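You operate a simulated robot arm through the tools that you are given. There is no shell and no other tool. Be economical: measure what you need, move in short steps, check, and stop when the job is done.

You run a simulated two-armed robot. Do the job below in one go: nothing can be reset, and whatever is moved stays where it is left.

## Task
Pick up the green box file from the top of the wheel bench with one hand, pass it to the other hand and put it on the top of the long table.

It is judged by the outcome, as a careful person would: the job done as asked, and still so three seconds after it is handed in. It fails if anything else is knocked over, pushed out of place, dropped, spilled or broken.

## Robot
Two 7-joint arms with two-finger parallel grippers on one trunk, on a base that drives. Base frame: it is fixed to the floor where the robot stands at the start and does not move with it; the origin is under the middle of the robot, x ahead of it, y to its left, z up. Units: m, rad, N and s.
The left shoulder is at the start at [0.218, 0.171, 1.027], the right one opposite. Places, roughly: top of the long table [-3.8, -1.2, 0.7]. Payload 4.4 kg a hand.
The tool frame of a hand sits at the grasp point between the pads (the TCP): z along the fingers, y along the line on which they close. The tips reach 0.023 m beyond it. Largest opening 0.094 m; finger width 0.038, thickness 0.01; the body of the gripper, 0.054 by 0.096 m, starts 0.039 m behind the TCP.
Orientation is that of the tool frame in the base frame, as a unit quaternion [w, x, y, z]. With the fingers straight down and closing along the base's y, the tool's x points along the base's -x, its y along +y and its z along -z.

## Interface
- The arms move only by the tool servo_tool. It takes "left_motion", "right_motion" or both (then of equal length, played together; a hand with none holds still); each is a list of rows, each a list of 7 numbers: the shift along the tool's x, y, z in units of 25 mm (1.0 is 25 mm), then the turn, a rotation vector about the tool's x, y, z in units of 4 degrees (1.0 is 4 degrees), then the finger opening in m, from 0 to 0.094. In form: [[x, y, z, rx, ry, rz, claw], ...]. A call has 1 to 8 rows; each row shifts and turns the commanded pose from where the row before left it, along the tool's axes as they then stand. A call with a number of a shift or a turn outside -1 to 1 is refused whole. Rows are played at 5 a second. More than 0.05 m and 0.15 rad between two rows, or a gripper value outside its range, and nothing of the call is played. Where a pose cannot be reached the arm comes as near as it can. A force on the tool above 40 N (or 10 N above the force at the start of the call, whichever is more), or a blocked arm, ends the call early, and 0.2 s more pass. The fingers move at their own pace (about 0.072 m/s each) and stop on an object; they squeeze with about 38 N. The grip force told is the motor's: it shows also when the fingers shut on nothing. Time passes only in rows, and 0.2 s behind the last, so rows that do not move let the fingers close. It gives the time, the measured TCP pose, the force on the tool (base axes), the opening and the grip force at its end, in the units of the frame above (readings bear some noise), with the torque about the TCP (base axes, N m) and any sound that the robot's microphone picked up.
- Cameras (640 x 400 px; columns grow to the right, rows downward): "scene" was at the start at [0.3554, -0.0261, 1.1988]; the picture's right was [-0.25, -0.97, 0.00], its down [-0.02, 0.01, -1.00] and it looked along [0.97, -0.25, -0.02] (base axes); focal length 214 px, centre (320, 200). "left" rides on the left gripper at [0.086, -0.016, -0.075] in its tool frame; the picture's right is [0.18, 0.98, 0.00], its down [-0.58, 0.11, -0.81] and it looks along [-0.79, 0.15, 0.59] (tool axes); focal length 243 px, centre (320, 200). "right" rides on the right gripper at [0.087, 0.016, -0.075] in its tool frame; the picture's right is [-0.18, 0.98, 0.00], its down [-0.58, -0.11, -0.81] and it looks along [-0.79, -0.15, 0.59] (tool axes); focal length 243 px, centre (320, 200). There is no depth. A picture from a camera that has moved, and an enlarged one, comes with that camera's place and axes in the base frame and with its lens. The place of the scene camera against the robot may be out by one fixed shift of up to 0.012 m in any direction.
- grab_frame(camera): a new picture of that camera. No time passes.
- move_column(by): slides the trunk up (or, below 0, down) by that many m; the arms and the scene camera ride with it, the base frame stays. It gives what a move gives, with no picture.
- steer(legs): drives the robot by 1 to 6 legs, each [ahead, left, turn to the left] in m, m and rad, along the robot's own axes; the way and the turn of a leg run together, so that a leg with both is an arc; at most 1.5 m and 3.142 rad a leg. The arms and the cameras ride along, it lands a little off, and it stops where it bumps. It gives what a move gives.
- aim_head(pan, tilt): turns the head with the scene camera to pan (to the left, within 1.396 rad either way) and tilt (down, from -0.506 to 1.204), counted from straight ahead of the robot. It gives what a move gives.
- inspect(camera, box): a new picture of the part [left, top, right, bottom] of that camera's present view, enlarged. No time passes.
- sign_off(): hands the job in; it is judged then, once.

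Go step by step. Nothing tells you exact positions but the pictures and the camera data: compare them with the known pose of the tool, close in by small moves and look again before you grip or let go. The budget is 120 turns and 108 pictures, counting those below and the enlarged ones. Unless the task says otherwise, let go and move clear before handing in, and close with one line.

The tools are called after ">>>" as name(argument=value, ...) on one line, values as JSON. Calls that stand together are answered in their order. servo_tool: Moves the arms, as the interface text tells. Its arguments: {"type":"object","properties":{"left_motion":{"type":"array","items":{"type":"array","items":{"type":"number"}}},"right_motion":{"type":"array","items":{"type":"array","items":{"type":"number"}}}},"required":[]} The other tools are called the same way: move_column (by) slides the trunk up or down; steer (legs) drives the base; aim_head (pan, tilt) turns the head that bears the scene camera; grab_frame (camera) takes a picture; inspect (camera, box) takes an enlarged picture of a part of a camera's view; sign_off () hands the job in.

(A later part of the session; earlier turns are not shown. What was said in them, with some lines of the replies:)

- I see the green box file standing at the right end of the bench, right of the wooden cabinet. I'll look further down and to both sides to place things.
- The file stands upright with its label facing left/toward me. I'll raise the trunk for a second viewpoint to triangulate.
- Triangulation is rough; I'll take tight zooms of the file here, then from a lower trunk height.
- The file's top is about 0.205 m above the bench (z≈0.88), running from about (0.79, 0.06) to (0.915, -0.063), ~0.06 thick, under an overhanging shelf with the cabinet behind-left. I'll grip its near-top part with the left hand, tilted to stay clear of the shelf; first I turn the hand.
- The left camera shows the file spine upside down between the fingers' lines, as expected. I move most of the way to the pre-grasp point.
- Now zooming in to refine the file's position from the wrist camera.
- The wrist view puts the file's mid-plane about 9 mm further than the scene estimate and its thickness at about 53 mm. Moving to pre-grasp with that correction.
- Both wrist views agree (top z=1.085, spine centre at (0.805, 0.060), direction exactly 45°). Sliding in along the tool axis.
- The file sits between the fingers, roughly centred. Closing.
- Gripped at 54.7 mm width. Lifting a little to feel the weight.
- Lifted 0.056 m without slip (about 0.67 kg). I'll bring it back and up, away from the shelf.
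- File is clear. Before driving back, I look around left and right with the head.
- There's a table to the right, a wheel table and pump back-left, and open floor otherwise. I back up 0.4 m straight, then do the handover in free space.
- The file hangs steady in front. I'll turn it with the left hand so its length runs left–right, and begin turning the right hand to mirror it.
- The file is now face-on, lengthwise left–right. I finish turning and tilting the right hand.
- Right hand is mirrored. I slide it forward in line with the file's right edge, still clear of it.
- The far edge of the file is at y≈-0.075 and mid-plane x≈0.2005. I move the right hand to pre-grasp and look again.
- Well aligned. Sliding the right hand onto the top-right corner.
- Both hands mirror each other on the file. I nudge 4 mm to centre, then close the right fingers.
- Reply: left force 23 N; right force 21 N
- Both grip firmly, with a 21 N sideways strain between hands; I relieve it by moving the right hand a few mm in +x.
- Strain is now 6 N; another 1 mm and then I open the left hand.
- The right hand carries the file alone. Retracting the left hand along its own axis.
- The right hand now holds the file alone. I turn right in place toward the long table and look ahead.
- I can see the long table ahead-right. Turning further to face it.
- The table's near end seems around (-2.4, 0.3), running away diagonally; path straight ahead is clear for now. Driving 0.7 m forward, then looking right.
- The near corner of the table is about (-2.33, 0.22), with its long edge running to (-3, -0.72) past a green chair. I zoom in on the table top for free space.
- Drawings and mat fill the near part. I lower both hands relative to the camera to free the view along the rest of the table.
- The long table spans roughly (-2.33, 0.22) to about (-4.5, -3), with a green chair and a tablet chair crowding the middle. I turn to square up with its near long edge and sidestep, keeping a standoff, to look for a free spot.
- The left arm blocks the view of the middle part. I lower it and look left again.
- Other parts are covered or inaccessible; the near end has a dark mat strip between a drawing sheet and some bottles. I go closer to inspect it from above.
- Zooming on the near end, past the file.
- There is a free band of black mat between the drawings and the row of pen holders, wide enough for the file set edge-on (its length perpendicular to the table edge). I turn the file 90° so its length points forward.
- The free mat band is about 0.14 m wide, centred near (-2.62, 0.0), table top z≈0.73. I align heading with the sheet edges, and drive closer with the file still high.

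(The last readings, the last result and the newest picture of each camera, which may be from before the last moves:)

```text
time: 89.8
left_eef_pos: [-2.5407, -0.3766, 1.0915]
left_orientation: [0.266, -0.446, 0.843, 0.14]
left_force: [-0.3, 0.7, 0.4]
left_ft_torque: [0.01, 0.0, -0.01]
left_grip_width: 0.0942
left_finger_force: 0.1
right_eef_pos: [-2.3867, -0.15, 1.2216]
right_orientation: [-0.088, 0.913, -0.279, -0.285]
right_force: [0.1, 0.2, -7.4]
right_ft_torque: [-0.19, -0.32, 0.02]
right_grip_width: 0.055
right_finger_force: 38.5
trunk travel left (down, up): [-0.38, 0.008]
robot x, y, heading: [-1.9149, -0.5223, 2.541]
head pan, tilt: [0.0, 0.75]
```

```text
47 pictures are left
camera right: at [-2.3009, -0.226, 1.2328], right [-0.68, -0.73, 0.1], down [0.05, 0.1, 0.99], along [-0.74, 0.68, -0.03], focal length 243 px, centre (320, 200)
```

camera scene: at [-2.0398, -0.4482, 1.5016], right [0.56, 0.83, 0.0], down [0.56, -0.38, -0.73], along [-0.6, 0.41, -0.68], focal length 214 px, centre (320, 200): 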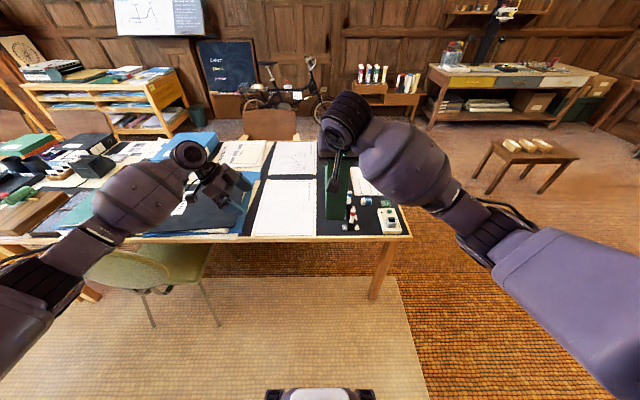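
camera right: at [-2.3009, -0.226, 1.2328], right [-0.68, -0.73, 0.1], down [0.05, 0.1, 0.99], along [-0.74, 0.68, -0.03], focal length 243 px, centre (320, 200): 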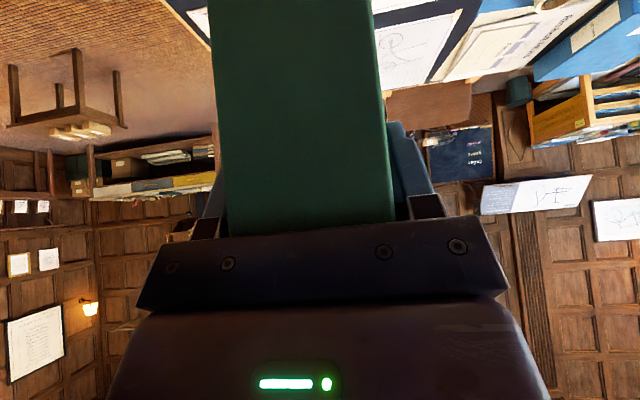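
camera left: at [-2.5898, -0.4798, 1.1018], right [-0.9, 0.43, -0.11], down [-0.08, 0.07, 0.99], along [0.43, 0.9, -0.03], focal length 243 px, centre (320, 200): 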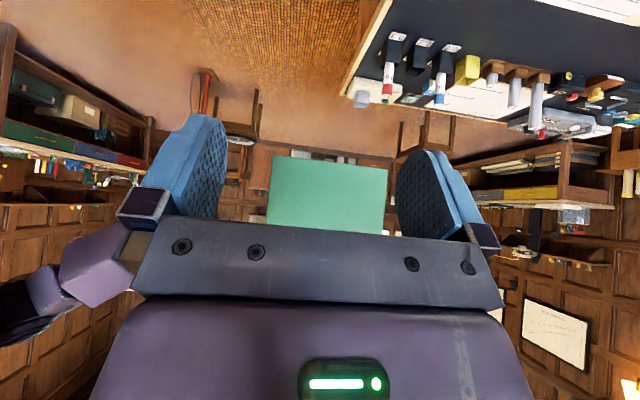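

Zoom on the gap now that pens and sheet are both visible.

>>> inspect(camera="scene", box=[230, 130, 430, 255])

>>> inspect(camera="left", box=[340, 0, 640, 140])

```text
3.20 times, centred on (330, 192) of scene
camera zoom: at [-2.0398, -0.4482, 1.5016], right [0.56, 0.83, 0.0], down [0.56, -0.38, -0.73], along [-0.6, 0.41, -0.68], focal length 686 px, centre (288, 224)
```

zoom: 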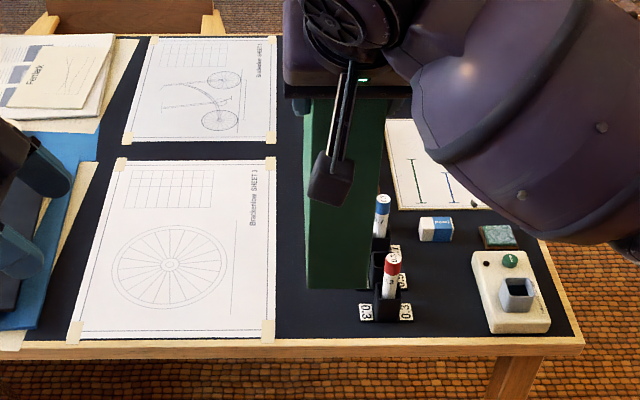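

```text
2.13 times, centred on (490, 70) of left
camera zoom: at [-2.5898, -0.4798, 1.1018], right [-0.9, 0.43, -0.11], down [-0.08, 0.07, 0.99], along [0.43, 0.9, -0.03], focal length 518 px, centre (-43, 477)
```

zoom: 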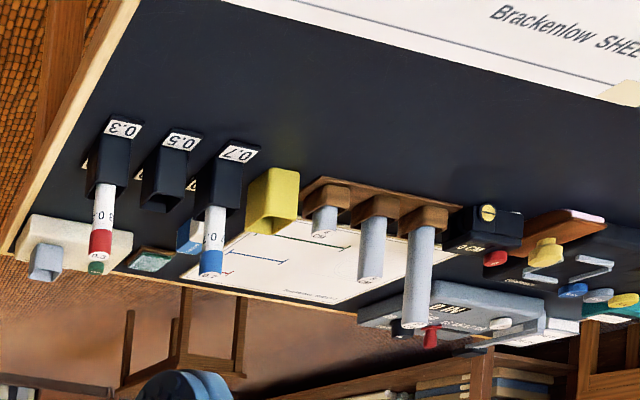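

The file is already laterally centred over the free strip (within 4 mm) and parallel to it. I move it forward 0.22 m at this height, then check.

>>> servo_tool(right_motion=[[-0.9, 0.02, 0.631, 0, 0, 0, 0.02], [-0.9, 0.02, 0.631, 0, 0, 0, 0.02], [-0.9, 0.02, 0.631, 0, 0, 0, 0.02], [-0.9, 0.02, 0.631, 0, 0, 0, 0.02], [-0.9, 0.02, 0.631, 0, 0, 0, 0.02], [-0.9, 0.02, 0.631, 0, 0, 0, 0.02], [-0.9, 0.02, 0.631, 0, 0, 0, 0.02], [-0.9, 0.02, 0.631, 0, 0, 0, 0.02]])

>>> grab_frame(camera="left")

>>> inspect(camera="scene", box=[230, 130, 430, 255])

```text
time: 91.5
left_eef_pos: [-2.5417, -0.3767, 1.0923]
left_orientation: [0.267, -0.446, 0.843, 0.14]
left_force: [0.4, 0.2, -0.5]
left_ft_torque: [0.02, -0.01, 0.01]
left_grip_width: 0.0942
left_finger_force: 0.0
right_eef_pos: [-2.5724, -0.0288, 1.2187]
right_orientation: [-0.088, 0.913, -0.279, -0.286]
right_force: [-0.5, -0.4, -7.5]
right_ft_torque: [-0.23, -0.32, 0.04]
right_grip_width: 0.0549
right_finger_force: 37.8
trunk travel left (down, up): [-0.38, 0.008]
robot x, y, heading: [-1.9211, -0.5215, 2.543]
head pan, tilt: [0.0, 0.75]
```

```text
44 pictures are left
camera left: at [-2.5908, -0.48, 1.1012], right [-0.9, 0.43, -0.11], down [-0.08, 0.07, 0.99], along [0.43, 0.9, -0.03], focal length 243 px, centre (320, 200)
```

left: 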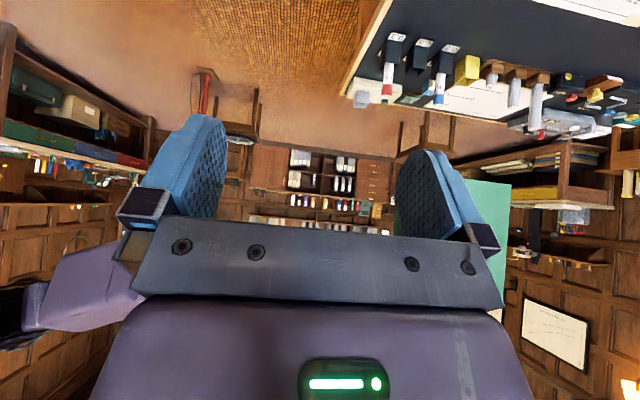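

```text
3.20 times, centred on (330, 192) of scene
camera zoom: at [-2.0412, -0.4485, 1.5015], right [0.56, 0.83, 0.0], down [0.56, -0.38, -0.73], along [-0.6, 0.41, -0.68], focal length 686 px, centre (288, 224)
```

zoom: 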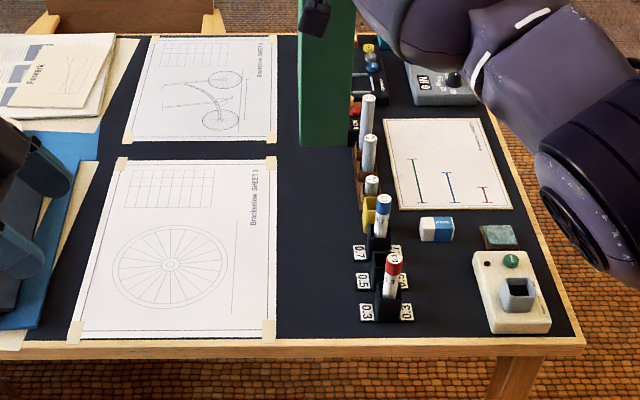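

Clear strip fully visible; file hovers over it. Shifting 6 mm left and descending 0.22 m.

>>> servo_tool(right_motion=[[0.638, 0.06, 0.911, 0, 0, 0, 0.02], [0.638, 0.06, 0.911, 0, 0, 0, 0.02], [0.638, 0.06, 0.911, 0, 0, 0, 0.02], [0.638, 0.06, 0.911, 0, 0, 0, 0.02], [0.638, 0, 0.911, 0, 0, 0, 0.02], [0.638, 0, 0.911, 0, 0, 0, 0.02], [0.638, 0, 0.911, 0, 0, 0, 0.02], [0.638, 0, 0.911, 0, 0, 0, 0.02]])

>>> grab_frame(camera="left")

>>> inspect(camera="scene", box=[230, 130, 430, 255])

```text
time: 93.3
left_eef_pos: [-2.5395, -0.3767, 1.0905]
left_orientation: [0.265, -0.446, 0.843, 0.139]
left_force: [0.1, 0.4, 0.0]
left_ft_torque: [-0.02, 0.01, 0.03]
left_grip_width: 0.0939
left_finger_force: 0.1
right_eef_pos: [-2.5699, -0.0354, 1.0094]
right_orientation: [-0.087, 0.912, -0.279, -0.287]
right_force: [0.1, 0.9, -6.9]
right_ft_torque: [-0.22, -0.31, 0.01]
right_grip_width: 0.0549
right_finger_force: 38.2
right hand out of reach, approached as far as the arm can: row 8
trunk travel left (down, up): [-0.38, 0.008]
robot x, y, heading: [-1.9145, -0.523, 2.542]
head pan, tilt: [0.0, 0.75]
```

```text
42 pictures are left
camera left: at [-2.5898, -0.479, 1.1018], right [-0.9, 0.43, -0.11], down [-0.08, 0.07, 0.99], along [0.43, 0.9, -0.03], focal length 243 px, centre (320, 200)
```

left: 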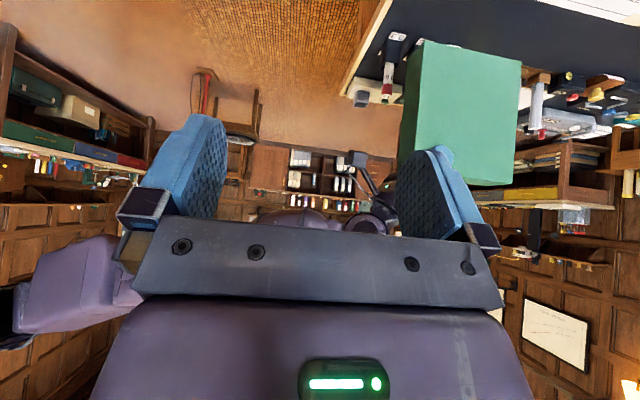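

```text
3.20 times, centred on (330, 192) of scene
camera zoom: at [-2.0398, -0.4474, 1.5015], right [0.56, 0.83, 0.0], down [0.56, -0.38, -0.73], along [-0.6, 0.41, -0.68], focal length 686 px, centre (288, 224)
```

zoom: 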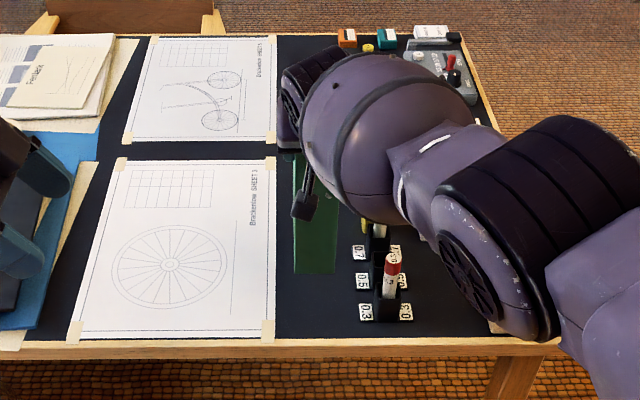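

The arm's reach ends here, so the column does the remaining descent. Lowering it 0.06 m and checking.

>>> move_column(by=-0.06)

>>> grab_frame(camera="left")

>>> inspect(camera="scene", box=[230, 130, 430, 255])

```text
time: 94.3
left_eef_pos: [-2.5412, -0.3779, 1.0327]
left_orientation: [0.266, -0.446, 0.843, 0.141]
left_force: [0.3, -0.5, -0.1]
left_ft_torque: [-0.01, 0.02, 0.0]
left_grip_width: 0.0937
left_finger_force: 0.1
right_eef_pos: [-2.5679, -0.0387, 0.9509]
right_orientation: [-0.089, 0.912, -0.28, -0.287]
right_force: [0.1, -1.1, -7.4]
right_ft_torque: [-0.2, -0.3, -0.03]
right_grip_width: 0.0546
right_finger_force: 38.4
trunk travel left (down, up): [-0.32, 0.068]
robot x, y, heading: [-1.9157, -0.5248, 2.543]
head pan, tilt: [0.0, 0.75]
```

```text
40 pictures are left
camera left: at [-2.5898, -0.48, 1.0423], right [-0.9, 0.43, -0.11], down [-0.08, 0.07, 0.99], along [0.43, 0.9, -0.03], focal length 243 px, centre (320, 200)
```

left: 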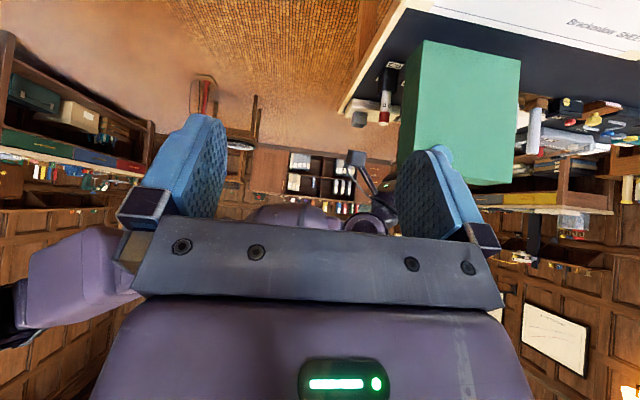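

```text
3.20 times, centred on (330, 192) of scene
camera zoom: at [-2.0422, -0.447, 1.4417], right [0.56, 0.83, 0.0], down [0.56, -0.38, -0.73], along [-0.6, 0.41, -0.68], focal length 686 px, centre (288, 224)
```

zoom: 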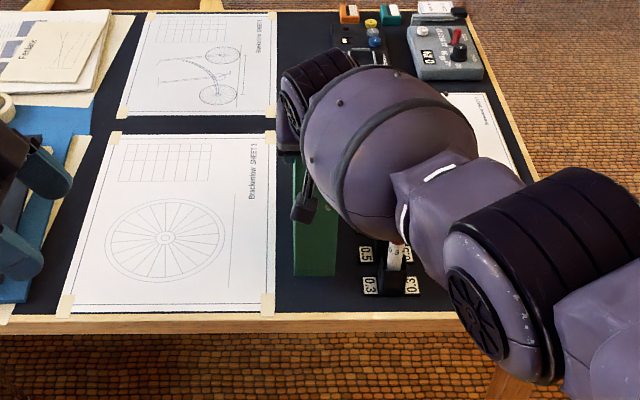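

Still centred with ~3 cm clear each side. Lowering in small steps while watching the force.

>>> move_column(by=-0.015)

>>> move_column(by=-0.007)

>>> inspect(camera="left", box=[340, 0, 600, 160])

```text
time: 95.0
left_eef_pos: [-2.5402, -0.3776, 1.017]
left_orientation: [0.266, -0.446, 0.843, 0.141]
left_force: [0.0, 0.3, 0.1]
left_ft_torque: [0.0, 0.01, 0.02]
left_grip_width: 0.0942
left_finger_force: 0.1
right_eef_pos: [-2.5674, -0.0375, 0.9339]
right_orientation: [-0.087, 0.912, -0.28, -0.287]
right_force: [0.5, -0.3, -7.2]
right_ft_torque: [-0.23, -0.31, 0.02]
right_grip_width: 0.0549
right_finger_force: 37.8
trunk travel left (down, up): [-0.305, 0.083]
robot x, y, heading: [-1.9154, -0.526, 2.536]
head pan, tilt: [0.0, 0.75]
```

```text
time: 95.5
left_eef_pos: [-2.5403, -0.3774, 1.0103]
left_orientation: [0.266, -0.447, 0.843, 0.14]
left_force: [0.3, -0.2, 0.1]
left_ft_torque: [-0.02, -0.02, -0.02]
left_grip_width: 0.0939
left_finger_force: 0.0
right_eef_pos: [-2.5688, -0.0384, 0.9295]
right_orientation: [-0.089, 0.912, -0.278, -0.288]
right_force: [-2.6, 1.0, 0.0]
right_ft_torque: [0.62, 1.09, 0.01]
right_grip_width: 0.0549
right_finger_force: 37.8
trunk travel left (down, up): [-0.298, 0.09]
robot x, y, heading: [-1.9186, -0.5246, 2.541]
head pan, tilt: [0.0, 0.75]
```

```text
2.46 times, centred on (470, 80) of left
camera zoom: at [-2.5899, -0.48, 1.0202], right [-0.9, 0.43, -0.11], down [-0.08, 0.07, 0.99], along [0.43, 0.9, -0.03], focal length 597 px, centre (-49, 495)
```

zoom: 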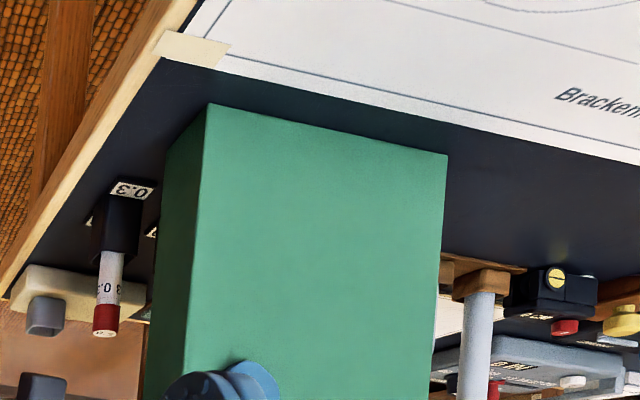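

Contact: the table takes the weight, mostly at the far end. Settling 2 mm more so it sits flat.

>>> move_column(by=-0.002)

>>> inspect(camera="left", box=[360, 0, 540, 110])

```text
time: 96.1
left_eef_pos: [-2.5403, -0.3788, 1.0083]
left_orientation: [0.266, -0.445, 0.843, 0.141]
left_force: [-0.2, -0.6, 0.6]
left_ft_torque: [0.04, 0.01, 0.03]
left_grip_width: 0.0939
left_finger_force: 0.1
right_eef_pos: [-2.5679, -0.0385, 0.9302]
right_orientation: [-0.088, 0.912, -0.279, -0.289]
right_force: [-3.9, 3.8, 16.4]
right_ft_torque: [-0.2, -0.23, -0.02]
right_grip_width: 0.0548
right_finger_force: 37.9
trunk travel left (down, up): [-0.296, 0.092]
robot x, y, heading: [-1.9199, -0.5267, 2.542]
head pan, tilt: [0.0, 0.75]
```

```text
3.56 times, centred on (450, 55) of left
camera zoom: at [-2.5892, -0.4804, 1.0189], right [-0.9, 0.43, -0.1], down [-0.08, 0.07, 0.99], along [0.43, 0.9, -0.03], focal length 863 px, centre (-142, 716)
```

zoom: 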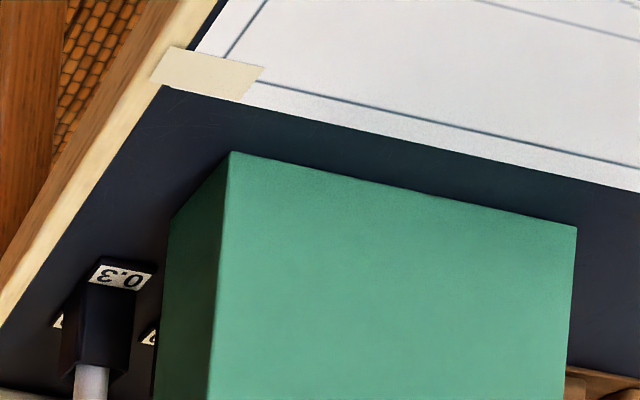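

Flat now (16 N press). I relieve the press slightly and open the right fingers.

>>> move_column(by=0.0015)

>>> servo_tool(right_motion=[[0, 0, 0, 0, 0, 0, 0.058], [0, 0, 0, 0, 0, 0, 0.066], [0, 0, 0, 0, 0, 0, 0.08], [0, 0, 0, 0, 0, 0, 0.09], [0, 0, 0, 0, 0, 0, 0.09]])

>>> inspect(camera="left", box=[340, 0, 600, 160])

>>> grab_frame(camera="right")

```text
time: 96.6
left_eef_pos: [-2.5413, -0.3776, 1.0098]
left_orientation: [0.266, -0.446, 0.843, 0.141]
left_force: [-0.2, -0.5, 0.3]
left_ft_torque: [0.0, 0.0, -0.02]
left_grip_width: 0.0938
left_finger_force: 0.0
right_eef_pos: [-2.5687, -0.0387, 0.9294]
right_orientation: [-0.088, 0.912, -0.278, -0.288]
right_force: [-9.1, 5.0, 16.4]
right_ft_torque: [0.06, 0.81, -0.09]
right_grip_width: 0.055
right_finger_force: 38.3
trunk travel left (down, up): [-0.298, 0.091]
robot x, y, heading: [-1.9182, -0.5271, 2.541]
head pan, tilt: [0.0, 0.75]
```

```text
time: 97.8
left_eef_pos: [-2.5399, -0.3784, 1.0096]
left_orientation: [0.266, -0.446, 0.843, 0.142]
left_force: [0.4, -0.9, -0.1]
left_ft_torque: [-0.02, 0.01, 0.0]
left_grip_width: 0.0943
left_finger_force: 0.0
right_eef_pos: [-2.5675, -0.0396, 0.9269]
right_orientation: [-0.087, 0.913, -0.279, -0.285]
right_force: [2.9, -3.0, 3.3]
right_ft_torque: [-0.05, 0.05, 0.06]
right_grip_width: 0.0897
right_finger_force: 0.1
trunk travel left (down, up): [-0.298, 0.091]
robot x, y, heading: [-1.9137, -0.5277, 2.545]
head pan, tilt: [0.0, 0.75]
```

```text
2.46 times, centred on (470, 80) of left
camera zoom: at [-2.5894, -0.4804, 1.0195], right [-0.9, 0.43, -0.11], down [-0.08, 0.07, 0.99], along [0.43, 0.9, -0.03], focal length 597 px, centre (-49, 495)
```

zoom: 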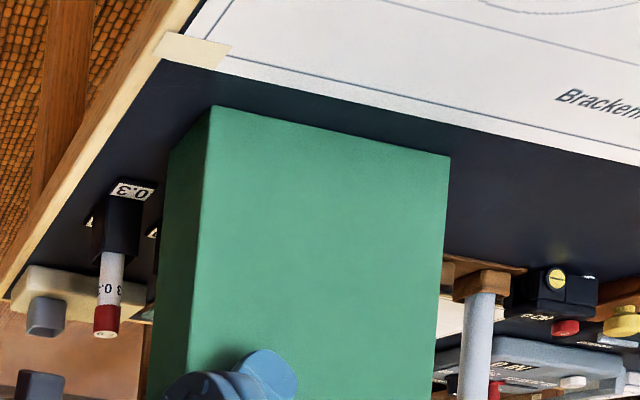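

```text
35 pictures are left
camera right: at [-2.4811, -0.1148, 0.937], right [-0.68, -0.73, 0.1], down [0.05, 0.1, 0.99], along [-0.74, 0.68, -0.03], focal length 243 px, centre (320, 200)
```

right: 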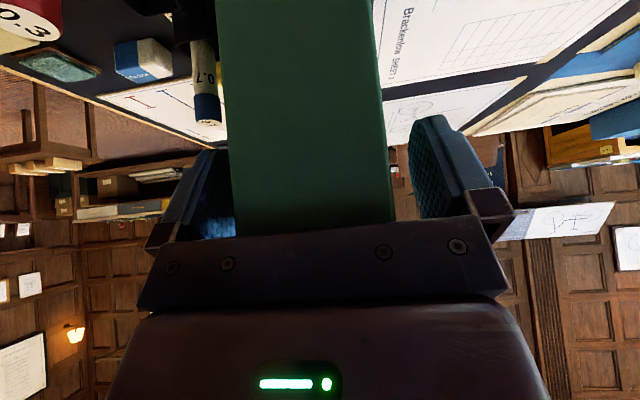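

The file stands on its own. Retracting the right hand straight back along its axis.

>>> servo_tool(right_motion=[[0, 0, -0.3, 0, 0, 0, 0.094], [0, 0, -0.6, 0, 0, 0, 0.094], [0, 0, -0.9, 0, 0, 0, 0.094], [0, 0, -1, 0, 0, 0, 0.094], [0, 0, -1, 0, 0, 0, 0.094], [0, 0, -1, 0, 0, 0, 0.094], [0, 0, -1, 0, 0, 0, 0.094], [0, 0, -1, 0, 0, 0, 0.094]])

>>> grab_frame(camera="scene")

>>> inspect(camera="left", box=[340, 0, 600, 160])

```text
time: 99.6
left_eef_pos: [-2.5399, -0.3772, 1.0095]
left_orientation: [0.265, -0.446, 0.843, 0.141]
left_force: [0.4, 0.4, 0.9]
left_ft_torque: [0.01, 0.02, -0.01]
left_grip_width: 0.094
left_finger_force: 0.0
right_eef_pos: [-2.4883, -0.0926, 1.0702]
right_orientation: [-0.088, 0.912, -0.28, -0.286]
right_force: [0.5, 0.6, 0.2]
right_ft_torque: [-0.04, 0.01, 0.04]
right_grip_width: 0.094
right_finger_force: 0.1
trunk travel left (down, up): [-0.298, 0.091]
robot x, y, heading: [-1.914, -0.5215, 2.544]
head pan, tilt: [0.0, 0.75]
```

```text
34 pictures are left
camera scene: at [-2.0472, -0.4437, 1.4182], right [0.56, 0.83, 0.0], down [0.56, -0.38, -0.73], along [-0.6, 0.41, -0.68], focal length 214 px, centre (320, 200)
```

scene: 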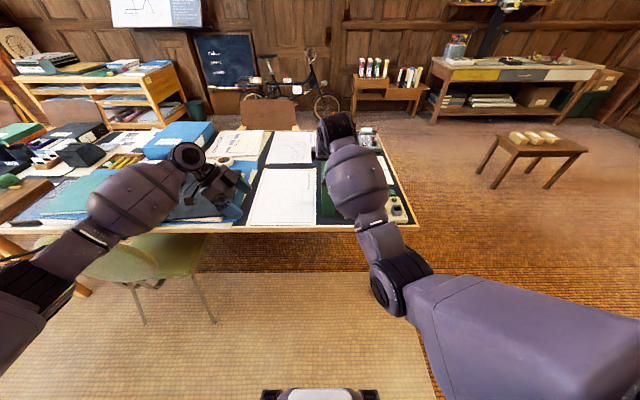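

```text
2.46 times, centred on (470, 80) of left
camera zoom: at [-2.5896, -0.4803, 1.0196], right [-0.9, 0.43, -0.11], down [-0.08, 0.07, 0.99], along [0.43, 0.9, -0.03], focal length 597 px, centre (-49, 495)
```

zoom: 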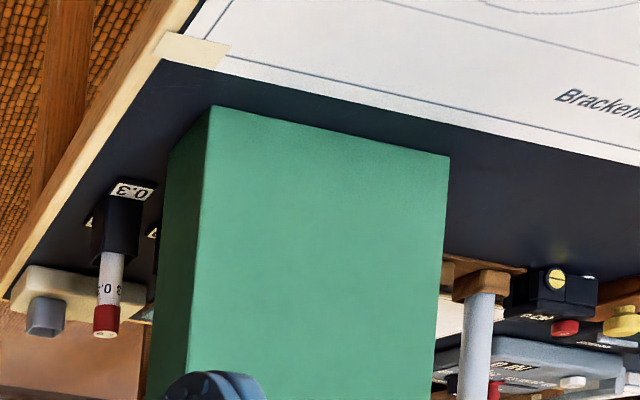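

The file didn't budge. I raise the trunk and back away, then check the result.

>>> move_column(by=0.09)

>>> steer(legs=[[-0.3, 0, 0]])

>>> aim_head(pan=0.0, tilt=0.6)

>>> grab_frame(camera="scene")

>>> inspect(camera="scene", box=[220, 100, 420, 225])

```text
time: 100.8
left_eef_pos: [-2.5409, -0.3771, 1.0989]
left_orientation: [0.267, -0.446, 0.843, 0.141]
left_force: [-0.7, -0.2, 0.1]
left_ft_torque: [-0.01, -0.01, 0.0]
left_grip_width: 0.094
left_finger_force: 0.1
right_eef_pos: [-2.488, -0.0921, 1.1565]
right_orientation: [-0.087, 0.913, -0.279, -0.286]
right_force: [-0.2, 0.7, -0.5]
right_ft_torque: [0.01, -0.02, -0.03]
right_grip_width: 0.0939
right_finger_force: 0.0
trunk travel left (down, up): [-0.387, 0.001]
robot x, y, heading: [-1.916, -0.5251, 2.544]
head pan, tilt: [0.0, 0.75]
```

```text
time: 102.8
left_eef_pos: [-2.2977, -0.5375, 1.0986]
left_orientation: [0.267, -0.442, 0.845, 0.14]
left_force: [0.5, -0.8, 0.1]
left_ft_torque: [0.0, -0.04, 0.04]
left_grip_width: 0.0941
left_finger_force: 0.1
right_eef_pos: [-2.2432, -0.2517, 1.1566]
right_orientation: [-0.09, 0.911, -0.284, -0.286]
right_force: [1.3, 0.2, -0.4]
right_ft_torque: [0.01, 0.0, 0.01]
right_grip_width: 0.0937
right_finger_force: 0.0
trunk travel left (down, up): [-0.387, 0.001]
robot x, y, heading: [-1.6755, -0.6915, 2.535]
head pan, tilt: [0.0, 0.75]
```

```text
time: 103.5
left_eef_pos: [-2.2997, -0.5353, 1.0986]
left_orientation: [0.266, -0.442, 0.845, 0.139]
left_force: [0.0, -0.3, 0.4]
left_ft_torque: [-0.01, -0.02, 0.01]
left_grip_width: 0.0938
left_finger_force: 0.0
right_eef_pos: [-2.2429, -0.2528, 1.1557]
right_orientation: [-0.089, 0.911, -0.285, -0.285]
right_force: [0.1, -0.1, 0.1]
right_ft_torque: [-0.03, -0.01, 0.0]
right_grip_width: 0.0941
right_finger_force: 0.1
trunk travel left (down, up): [-0.387, 0.001]
robot x, y, heading: [-1.6724, -0.6933, 2.537]
head pan, tilt: [0.0, 0.6]
```

```text
32 pictures are left
camera scene: at [-1.8045, -0.609, 1.5214], right [0.57, 0.82, 0.0], down [0.46, -0.32, -0.82], along [-0.68, 0.47, -0.57], focal length 214 px, centre (320, 200)
```

scene: 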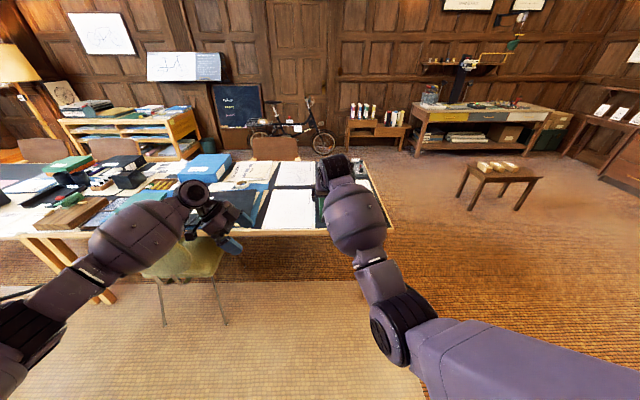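

```text
3.20 times, centred on (320, 162) of scene
camera zoom: at [-1.8045, -0.609, 1.5214], right [0.57, 0.82, 0.0], down [0.46, -0.32, -0.82], along [-0.68, 0.47, -0.57], focal length 686 px, centre (320, 320)
```

zoom: 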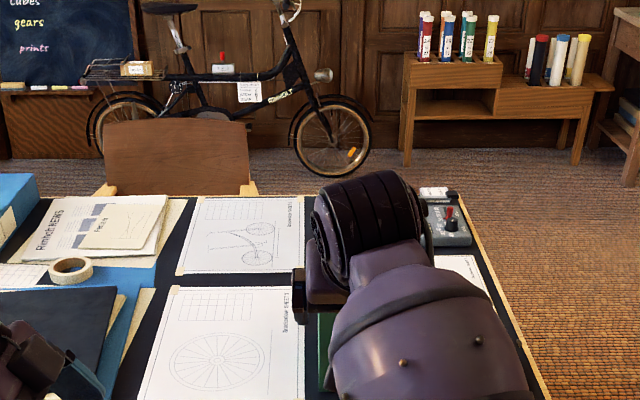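

The arm hides the file; a sidestep to the right gives a clear look.

>>> steer(legs=[[-0.05, -0.35, 0]])

>>> aim_head(pan=0.25, tilt=0.6)

>>> inspect(camera="scene", box=[180, 90, 420, 260])

```text
time: 107.1
left_eef_pos: [-2.0584, -0.2741, 1.0989]
left_orientation: [0.267, -0.438, 0.847, 0.138]
left_force: [0.7, -0.2, 0.2]
left_ft_torque: [0.0, -0.01, 0.03]
left_grip_width: 0.0939
left_finger_force: 0.0
right_eef_pos: [-1.9995, 0.0082, 1.1558]
right_orientation: [-0.091, 0.909, -0.289, -0.285]
right_force: [-0.1, -0.4, -0.4]
right_ft_torque: [0.02, 0.01, 0.01]
right_grip_width: 0.094
right_finger_force: 0.0
trunk travel left (down, up): [-0.387, 0.001]
robot x, y, heading: [-1.4376, -0.437, 2.526]
head pan, tilt: [0.0, 0.6]
```

```text
time: 107.9
left_eef_pos: [-2.0586, -0.2761, 1.098]
left_orientation: [0.267, -0.437, 0.847, 0.139]
left_force: [0.0, 0.0, 0.1]
left_ft_torque: [-0.01, -0.01, -0.02]
left_grip_width: 0.0938
left_finger_force: 0.2
right_eef_pos: [-1.9998, 0.0086, 1.1557]
right_orientation: [-0.091, 0.91, -0.288, -0.285]
right_force: [1.0, 0.1, 0.2]
right_ft_torque: [0.01, -0.01, 0.0]
right_grip_width: 0.0939
right_finger_force: 0.1
trunk travel left (down, up): [-0.387, 0.001]
robot x, y, heading: [-1.4349, -0.4338, 2.524]
head pan, tilt: [0.25, 0.6]
```

```text
2.35 times, centred on (300, 175) of scene
camera zoom: at [-1.5746, -0.3719, 1.5215], right [0.36, 0.93, 0.0], down [0.53, -0.2, -0.83], along [-0.77, 0.3, -0.56], focal length 505 px, centre (367, 259)
```

zoom: 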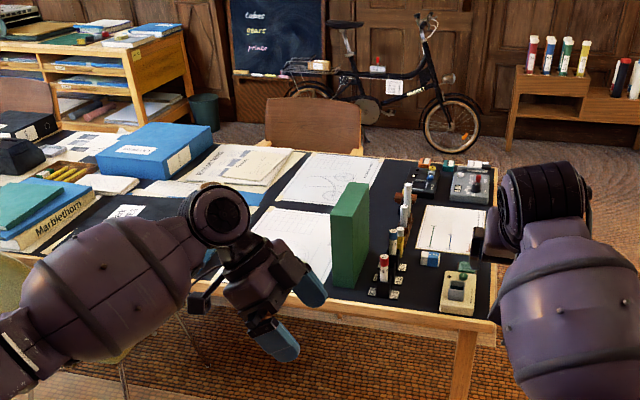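

The green file stands upright on the bare strip of the long table. The pens and sheets beside it look undisturbed, and both hands are clear, so I'm handing in.

>>> sign_off()

```text
The job is handed in.
```

The green box file was lifted from the wheel bench with the left hand, passed to the right hand, and now stands upright on the long table with nothing else disturbed that I could see.
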